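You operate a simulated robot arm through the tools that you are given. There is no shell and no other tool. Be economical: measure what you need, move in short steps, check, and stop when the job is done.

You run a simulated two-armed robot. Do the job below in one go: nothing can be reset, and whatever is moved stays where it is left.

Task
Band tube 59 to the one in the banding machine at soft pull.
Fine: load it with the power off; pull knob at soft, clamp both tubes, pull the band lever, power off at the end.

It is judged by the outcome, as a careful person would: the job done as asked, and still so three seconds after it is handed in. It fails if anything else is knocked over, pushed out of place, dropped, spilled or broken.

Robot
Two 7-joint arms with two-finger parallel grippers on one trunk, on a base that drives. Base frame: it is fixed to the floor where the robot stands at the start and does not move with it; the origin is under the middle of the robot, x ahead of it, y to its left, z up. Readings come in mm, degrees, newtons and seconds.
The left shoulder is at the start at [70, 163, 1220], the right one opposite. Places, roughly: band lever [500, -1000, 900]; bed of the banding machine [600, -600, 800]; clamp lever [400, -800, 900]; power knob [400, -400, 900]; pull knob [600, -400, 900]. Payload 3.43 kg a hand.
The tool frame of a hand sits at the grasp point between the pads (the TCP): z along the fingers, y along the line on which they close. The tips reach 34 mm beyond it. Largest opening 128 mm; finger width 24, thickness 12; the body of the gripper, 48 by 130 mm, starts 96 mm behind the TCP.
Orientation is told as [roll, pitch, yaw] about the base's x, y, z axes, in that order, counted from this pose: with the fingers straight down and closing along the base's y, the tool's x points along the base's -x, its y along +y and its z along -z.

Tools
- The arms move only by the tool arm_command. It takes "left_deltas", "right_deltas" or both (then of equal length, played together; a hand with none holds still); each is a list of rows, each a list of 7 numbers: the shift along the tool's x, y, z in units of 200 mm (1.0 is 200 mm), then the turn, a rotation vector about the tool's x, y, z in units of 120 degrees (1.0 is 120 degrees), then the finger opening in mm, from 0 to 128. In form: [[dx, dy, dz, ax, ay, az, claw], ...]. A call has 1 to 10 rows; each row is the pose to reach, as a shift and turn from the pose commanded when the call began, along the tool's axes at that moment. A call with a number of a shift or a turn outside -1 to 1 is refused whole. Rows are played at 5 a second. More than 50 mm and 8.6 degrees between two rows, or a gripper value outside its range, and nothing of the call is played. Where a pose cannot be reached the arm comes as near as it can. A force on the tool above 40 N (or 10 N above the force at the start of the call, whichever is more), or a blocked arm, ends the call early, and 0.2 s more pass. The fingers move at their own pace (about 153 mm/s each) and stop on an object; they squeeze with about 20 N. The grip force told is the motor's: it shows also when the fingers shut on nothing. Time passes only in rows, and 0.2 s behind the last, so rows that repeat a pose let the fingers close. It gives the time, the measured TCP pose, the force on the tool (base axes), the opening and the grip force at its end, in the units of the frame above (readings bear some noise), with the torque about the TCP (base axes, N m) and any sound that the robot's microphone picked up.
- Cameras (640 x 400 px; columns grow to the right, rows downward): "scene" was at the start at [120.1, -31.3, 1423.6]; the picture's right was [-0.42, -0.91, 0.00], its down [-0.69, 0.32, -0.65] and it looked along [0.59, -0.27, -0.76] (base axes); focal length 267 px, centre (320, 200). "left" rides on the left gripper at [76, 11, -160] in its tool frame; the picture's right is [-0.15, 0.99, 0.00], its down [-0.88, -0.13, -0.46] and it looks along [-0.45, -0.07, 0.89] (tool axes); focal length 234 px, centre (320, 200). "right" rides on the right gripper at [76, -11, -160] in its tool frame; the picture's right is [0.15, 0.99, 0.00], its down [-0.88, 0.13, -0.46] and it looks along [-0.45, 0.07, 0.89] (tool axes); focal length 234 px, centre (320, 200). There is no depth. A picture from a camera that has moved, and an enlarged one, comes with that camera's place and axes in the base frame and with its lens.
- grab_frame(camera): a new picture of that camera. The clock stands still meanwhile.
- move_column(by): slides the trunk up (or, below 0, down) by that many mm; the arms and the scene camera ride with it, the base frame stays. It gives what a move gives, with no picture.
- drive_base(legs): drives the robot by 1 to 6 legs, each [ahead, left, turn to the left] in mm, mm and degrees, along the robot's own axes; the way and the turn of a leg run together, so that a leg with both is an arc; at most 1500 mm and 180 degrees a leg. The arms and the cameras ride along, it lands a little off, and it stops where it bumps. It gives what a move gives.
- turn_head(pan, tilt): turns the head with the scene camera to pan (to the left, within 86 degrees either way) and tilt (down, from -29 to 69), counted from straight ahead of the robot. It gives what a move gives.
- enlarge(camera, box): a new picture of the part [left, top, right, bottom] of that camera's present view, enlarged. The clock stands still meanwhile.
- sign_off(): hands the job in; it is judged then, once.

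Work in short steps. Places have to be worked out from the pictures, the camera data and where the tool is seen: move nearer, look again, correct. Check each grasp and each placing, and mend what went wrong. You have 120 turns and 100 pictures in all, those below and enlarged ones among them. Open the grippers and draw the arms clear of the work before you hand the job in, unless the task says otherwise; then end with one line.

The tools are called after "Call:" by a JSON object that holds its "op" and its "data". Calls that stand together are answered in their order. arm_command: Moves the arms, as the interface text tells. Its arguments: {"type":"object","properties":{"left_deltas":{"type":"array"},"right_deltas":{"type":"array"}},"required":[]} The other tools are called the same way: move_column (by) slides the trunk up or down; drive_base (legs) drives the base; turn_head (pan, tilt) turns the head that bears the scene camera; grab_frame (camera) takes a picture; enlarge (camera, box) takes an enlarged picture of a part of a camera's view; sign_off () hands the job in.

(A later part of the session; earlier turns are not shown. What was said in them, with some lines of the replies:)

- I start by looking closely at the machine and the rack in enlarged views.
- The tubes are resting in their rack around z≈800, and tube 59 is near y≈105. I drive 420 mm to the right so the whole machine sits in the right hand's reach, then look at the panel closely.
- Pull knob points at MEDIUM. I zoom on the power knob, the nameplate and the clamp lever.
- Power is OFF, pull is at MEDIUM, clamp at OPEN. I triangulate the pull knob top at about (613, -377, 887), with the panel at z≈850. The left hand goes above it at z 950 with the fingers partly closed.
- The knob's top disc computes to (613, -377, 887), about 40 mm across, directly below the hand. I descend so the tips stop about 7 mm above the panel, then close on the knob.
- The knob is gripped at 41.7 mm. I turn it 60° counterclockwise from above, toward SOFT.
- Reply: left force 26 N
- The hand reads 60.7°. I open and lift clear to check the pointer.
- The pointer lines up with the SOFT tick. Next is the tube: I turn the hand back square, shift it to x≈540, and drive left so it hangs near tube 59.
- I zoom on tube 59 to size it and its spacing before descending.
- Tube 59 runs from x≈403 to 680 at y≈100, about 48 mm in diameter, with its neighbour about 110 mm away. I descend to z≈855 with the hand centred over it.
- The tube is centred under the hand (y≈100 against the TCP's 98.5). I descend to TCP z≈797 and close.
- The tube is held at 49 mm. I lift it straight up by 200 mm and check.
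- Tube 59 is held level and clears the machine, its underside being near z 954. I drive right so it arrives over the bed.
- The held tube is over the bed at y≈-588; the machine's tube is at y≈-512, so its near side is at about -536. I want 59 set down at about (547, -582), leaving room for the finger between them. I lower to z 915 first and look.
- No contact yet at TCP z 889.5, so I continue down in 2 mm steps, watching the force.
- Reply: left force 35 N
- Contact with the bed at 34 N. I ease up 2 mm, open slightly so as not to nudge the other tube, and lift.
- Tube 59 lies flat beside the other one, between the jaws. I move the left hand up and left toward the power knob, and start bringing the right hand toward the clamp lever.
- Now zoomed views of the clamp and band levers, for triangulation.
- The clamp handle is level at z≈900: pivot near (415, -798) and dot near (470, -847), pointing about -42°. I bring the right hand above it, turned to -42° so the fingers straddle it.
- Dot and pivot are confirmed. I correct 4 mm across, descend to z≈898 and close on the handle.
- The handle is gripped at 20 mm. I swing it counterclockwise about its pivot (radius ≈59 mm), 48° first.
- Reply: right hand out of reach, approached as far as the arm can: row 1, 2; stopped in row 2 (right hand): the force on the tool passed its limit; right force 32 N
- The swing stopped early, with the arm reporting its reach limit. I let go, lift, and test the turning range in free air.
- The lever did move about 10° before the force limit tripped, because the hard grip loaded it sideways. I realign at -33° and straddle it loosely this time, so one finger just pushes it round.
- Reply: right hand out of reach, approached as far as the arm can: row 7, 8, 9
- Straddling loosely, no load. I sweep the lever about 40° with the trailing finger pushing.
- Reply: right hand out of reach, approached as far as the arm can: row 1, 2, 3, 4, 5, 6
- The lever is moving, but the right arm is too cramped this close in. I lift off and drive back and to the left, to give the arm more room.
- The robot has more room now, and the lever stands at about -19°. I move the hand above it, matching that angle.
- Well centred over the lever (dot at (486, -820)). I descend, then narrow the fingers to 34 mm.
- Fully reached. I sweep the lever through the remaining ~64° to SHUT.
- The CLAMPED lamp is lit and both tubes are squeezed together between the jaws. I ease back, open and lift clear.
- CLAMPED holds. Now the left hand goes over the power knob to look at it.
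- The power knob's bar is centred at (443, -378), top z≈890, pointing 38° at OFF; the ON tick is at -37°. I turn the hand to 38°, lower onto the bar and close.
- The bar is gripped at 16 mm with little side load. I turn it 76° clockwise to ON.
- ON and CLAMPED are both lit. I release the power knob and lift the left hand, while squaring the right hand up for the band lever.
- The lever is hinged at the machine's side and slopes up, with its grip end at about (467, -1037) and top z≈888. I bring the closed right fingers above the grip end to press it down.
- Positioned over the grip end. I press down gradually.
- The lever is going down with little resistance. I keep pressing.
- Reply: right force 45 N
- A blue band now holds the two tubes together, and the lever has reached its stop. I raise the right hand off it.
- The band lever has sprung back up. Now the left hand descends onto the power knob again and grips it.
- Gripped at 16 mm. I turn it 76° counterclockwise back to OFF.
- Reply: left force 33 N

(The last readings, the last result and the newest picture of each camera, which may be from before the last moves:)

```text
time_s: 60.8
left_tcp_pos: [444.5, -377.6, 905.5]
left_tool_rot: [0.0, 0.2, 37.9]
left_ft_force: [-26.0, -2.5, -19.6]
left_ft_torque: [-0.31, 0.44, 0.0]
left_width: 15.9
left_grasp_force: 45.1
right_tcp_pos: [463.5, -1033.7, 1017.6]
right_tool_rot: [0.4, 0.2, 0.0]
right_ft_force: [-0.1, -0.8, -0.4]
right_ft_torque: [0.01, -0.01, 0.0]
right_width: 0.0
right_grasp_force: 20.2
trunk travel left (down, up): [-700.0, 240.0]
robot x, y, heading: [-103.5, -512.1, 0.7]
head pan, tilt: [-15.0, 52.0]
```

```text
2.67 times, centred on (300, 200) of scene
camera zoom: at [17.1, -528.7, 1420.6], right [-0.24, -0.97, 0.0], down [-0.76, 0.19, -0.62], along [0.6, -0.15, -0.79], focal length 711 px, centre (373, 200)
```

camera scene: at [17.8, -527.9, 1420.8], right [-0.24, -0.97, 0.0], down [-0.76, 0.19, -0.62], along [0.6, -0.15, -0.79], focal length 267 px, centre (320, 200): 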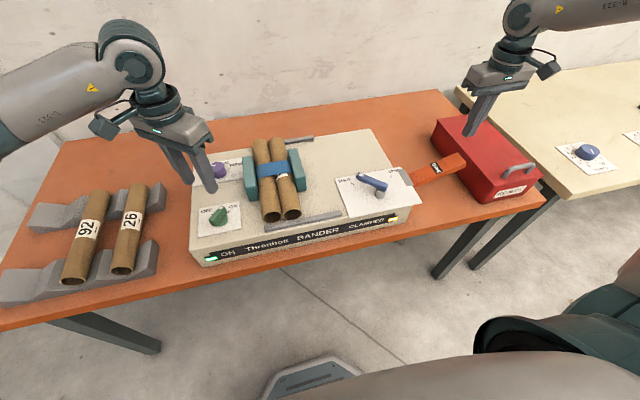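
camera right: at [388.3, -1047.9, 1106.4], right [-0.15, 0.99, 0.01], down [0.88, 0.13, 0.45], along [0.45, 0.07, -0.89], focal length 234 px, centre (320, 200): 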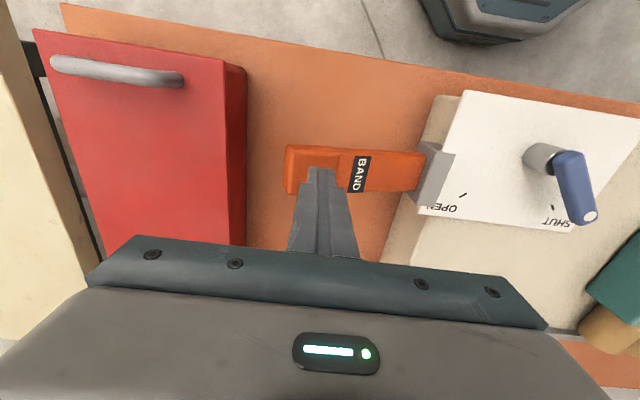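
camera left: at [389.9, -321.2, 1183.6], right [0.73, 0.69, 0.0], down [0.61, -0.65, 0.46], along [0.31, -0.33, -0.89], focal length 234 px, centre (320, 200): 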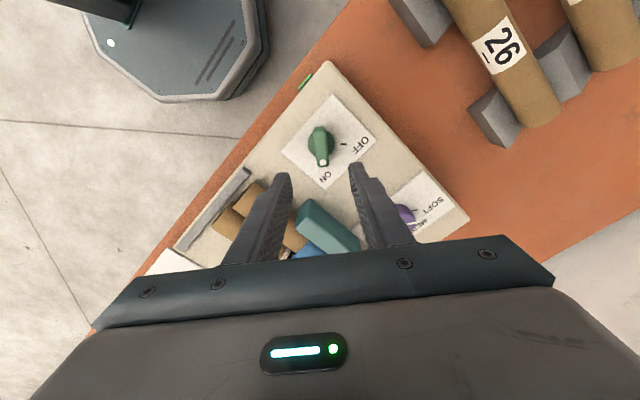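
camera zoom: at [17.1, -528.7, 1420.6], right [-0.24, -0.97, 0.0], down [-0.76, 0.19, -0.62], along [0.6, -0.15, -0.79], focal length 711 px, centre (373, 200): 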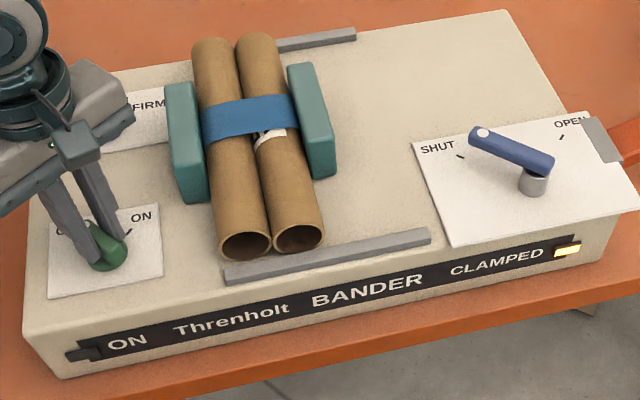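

The ON lamp is out. I release the knob and lift the left hand well clear; the right hand opens and rises too.

Call:
{"op": "arm_command", "data": {"left_deltas": [[0, 0, 0, 0, 0, 0, 50], [0, 0, 0, 0, 0, 0, 50], [0, 0, -0.2, 0, 0, 0, 50], [0, 0, -0.4, 0, 0, 0, 50], [0, 0, -0.6, 0, 0, 0, 60], [0, 0, -0.8, 0, 0, 0, 80]], "right_deltas": [[0, 0, -0.1, 0, 0, 0, 0], [0, 0, -0.2, 0, 0, 0, 40], [0, 0, -0.3, 0, 0, 0, 80], [0, 0, -0.4, 0, 0, 0, 80], [0, 0, -0.4, 0, 0, 0, 80], [0, 0, -0.4, 0, 0, 0, 80]]}}

Call:
{"op": "drive_base", "data": {"legs": [[-150, 0, 0]]}}

Call:
{"op": "grab_frame", "data": {"camera": "scene"}}

Call:
{"op": "enlarge", "data": {"camera": "scene", "box": [180, 100, 400, 230]}}

```text
time_s: 62.2
left_tcp_pos: [444.4, -375.2, 1065.5]
left_tool_rot: [0.0, 0.0, 37.8]
left_ft_force: [0.2, 0.5, -0.4]
left_ft_torque: [-0.01, 0.03, 0.01]
left_width: 80.2
left_grasp_force: 0.1
right_tcp_pos: [466.8, -1036.5, 1096.5]
right_tool_rot: [0.2, 0.2, 0.0]
right_ft_force: [-0.4, -0.4, 0.8]
right_ft_torque: [0.01, 0.0, 0.01]
right_width: 79.9
right_grasp_force: 0.2
trunk travel left (down, up): [-700.0, 240.0]
robot x, y, heading: [-108.4, -517.3, 0.6]
head pan, tilt: [-15.0, 52.0]
```

```text
time_s: 63.6
left_tcp_pos: [297.1, -380.8, 1063.3]
left_tool_rot: [0.0, 0.1, 37.6]
left_ft_force: [-1.0, 0.5, -0.9]
left_ft_torque: [-0.02, 0.02, 0.02]
left_width: 79.8
left_grasp_force: 0.1
right_tcp_pos: [315.4, -1039.9, 1094.8]
right_tool_rot: [0.3, 0.3, -0.2]
right_ft_force: [-0.3, -0.4, -0.1]
right_ft_torque: [-0.01, 0.02, 0.01]
right_width: 80.0
right_grasp_force: 0.1
trunk travel left (down, up): [-700.0, 240.0]
robot x, y, heading: [-254.3, -513.2, 1.0]
head pan, tilt: [-15.0, 52.0]
```

```text
31 pictures are left
camera scene: at [-129.9, -531.3, 1420.5], right [-0.25, -0.97, 0.0], down [-0.76, 0.2, -0.61], along [0.6, -0.15, -0.79], focal length 267 px, centre (320, 200)
```

scene: 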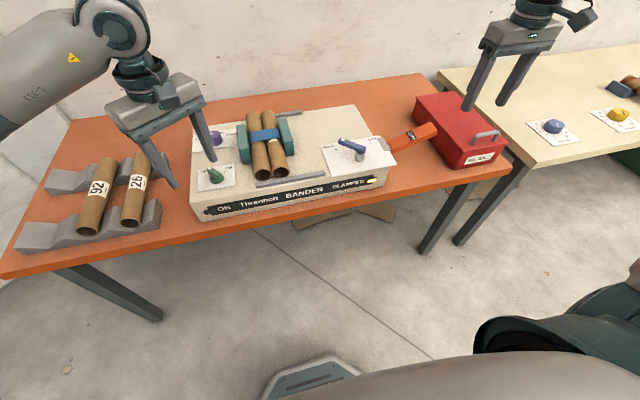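

```text
2.91 times, centred on (290, 165) of scene
camera zoom: at [-129.9, -531.3, 1420.5], right [-0.25, -0.97, 0.0], down [-0.76, 0.2, -0.61], along [0.6, -0.15, -0.79], focal length 776 px, centre (407, 302)
```

zoom: 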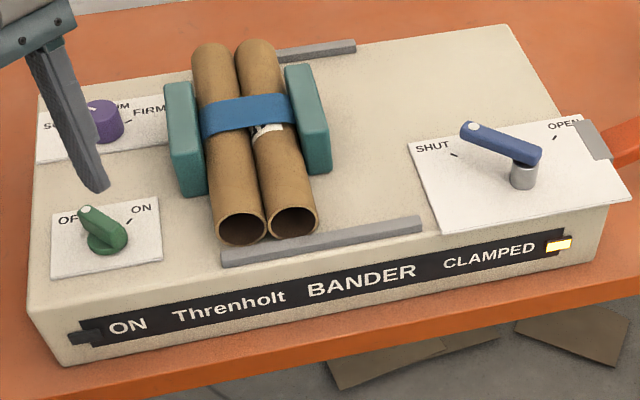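

The tubes are banded, the power knob is at OFF with its lamp out, and the pull knob is still at SOFT. Both hands are open and clear of the work, so I hand the job in.

Call:
{"op": "sign_off", "data": {}}

```text
The job is handed in.
```

Tube 59 is banded to the tube in the machine at soft pull; the power is off, and I left both tubes clamped in the machine.
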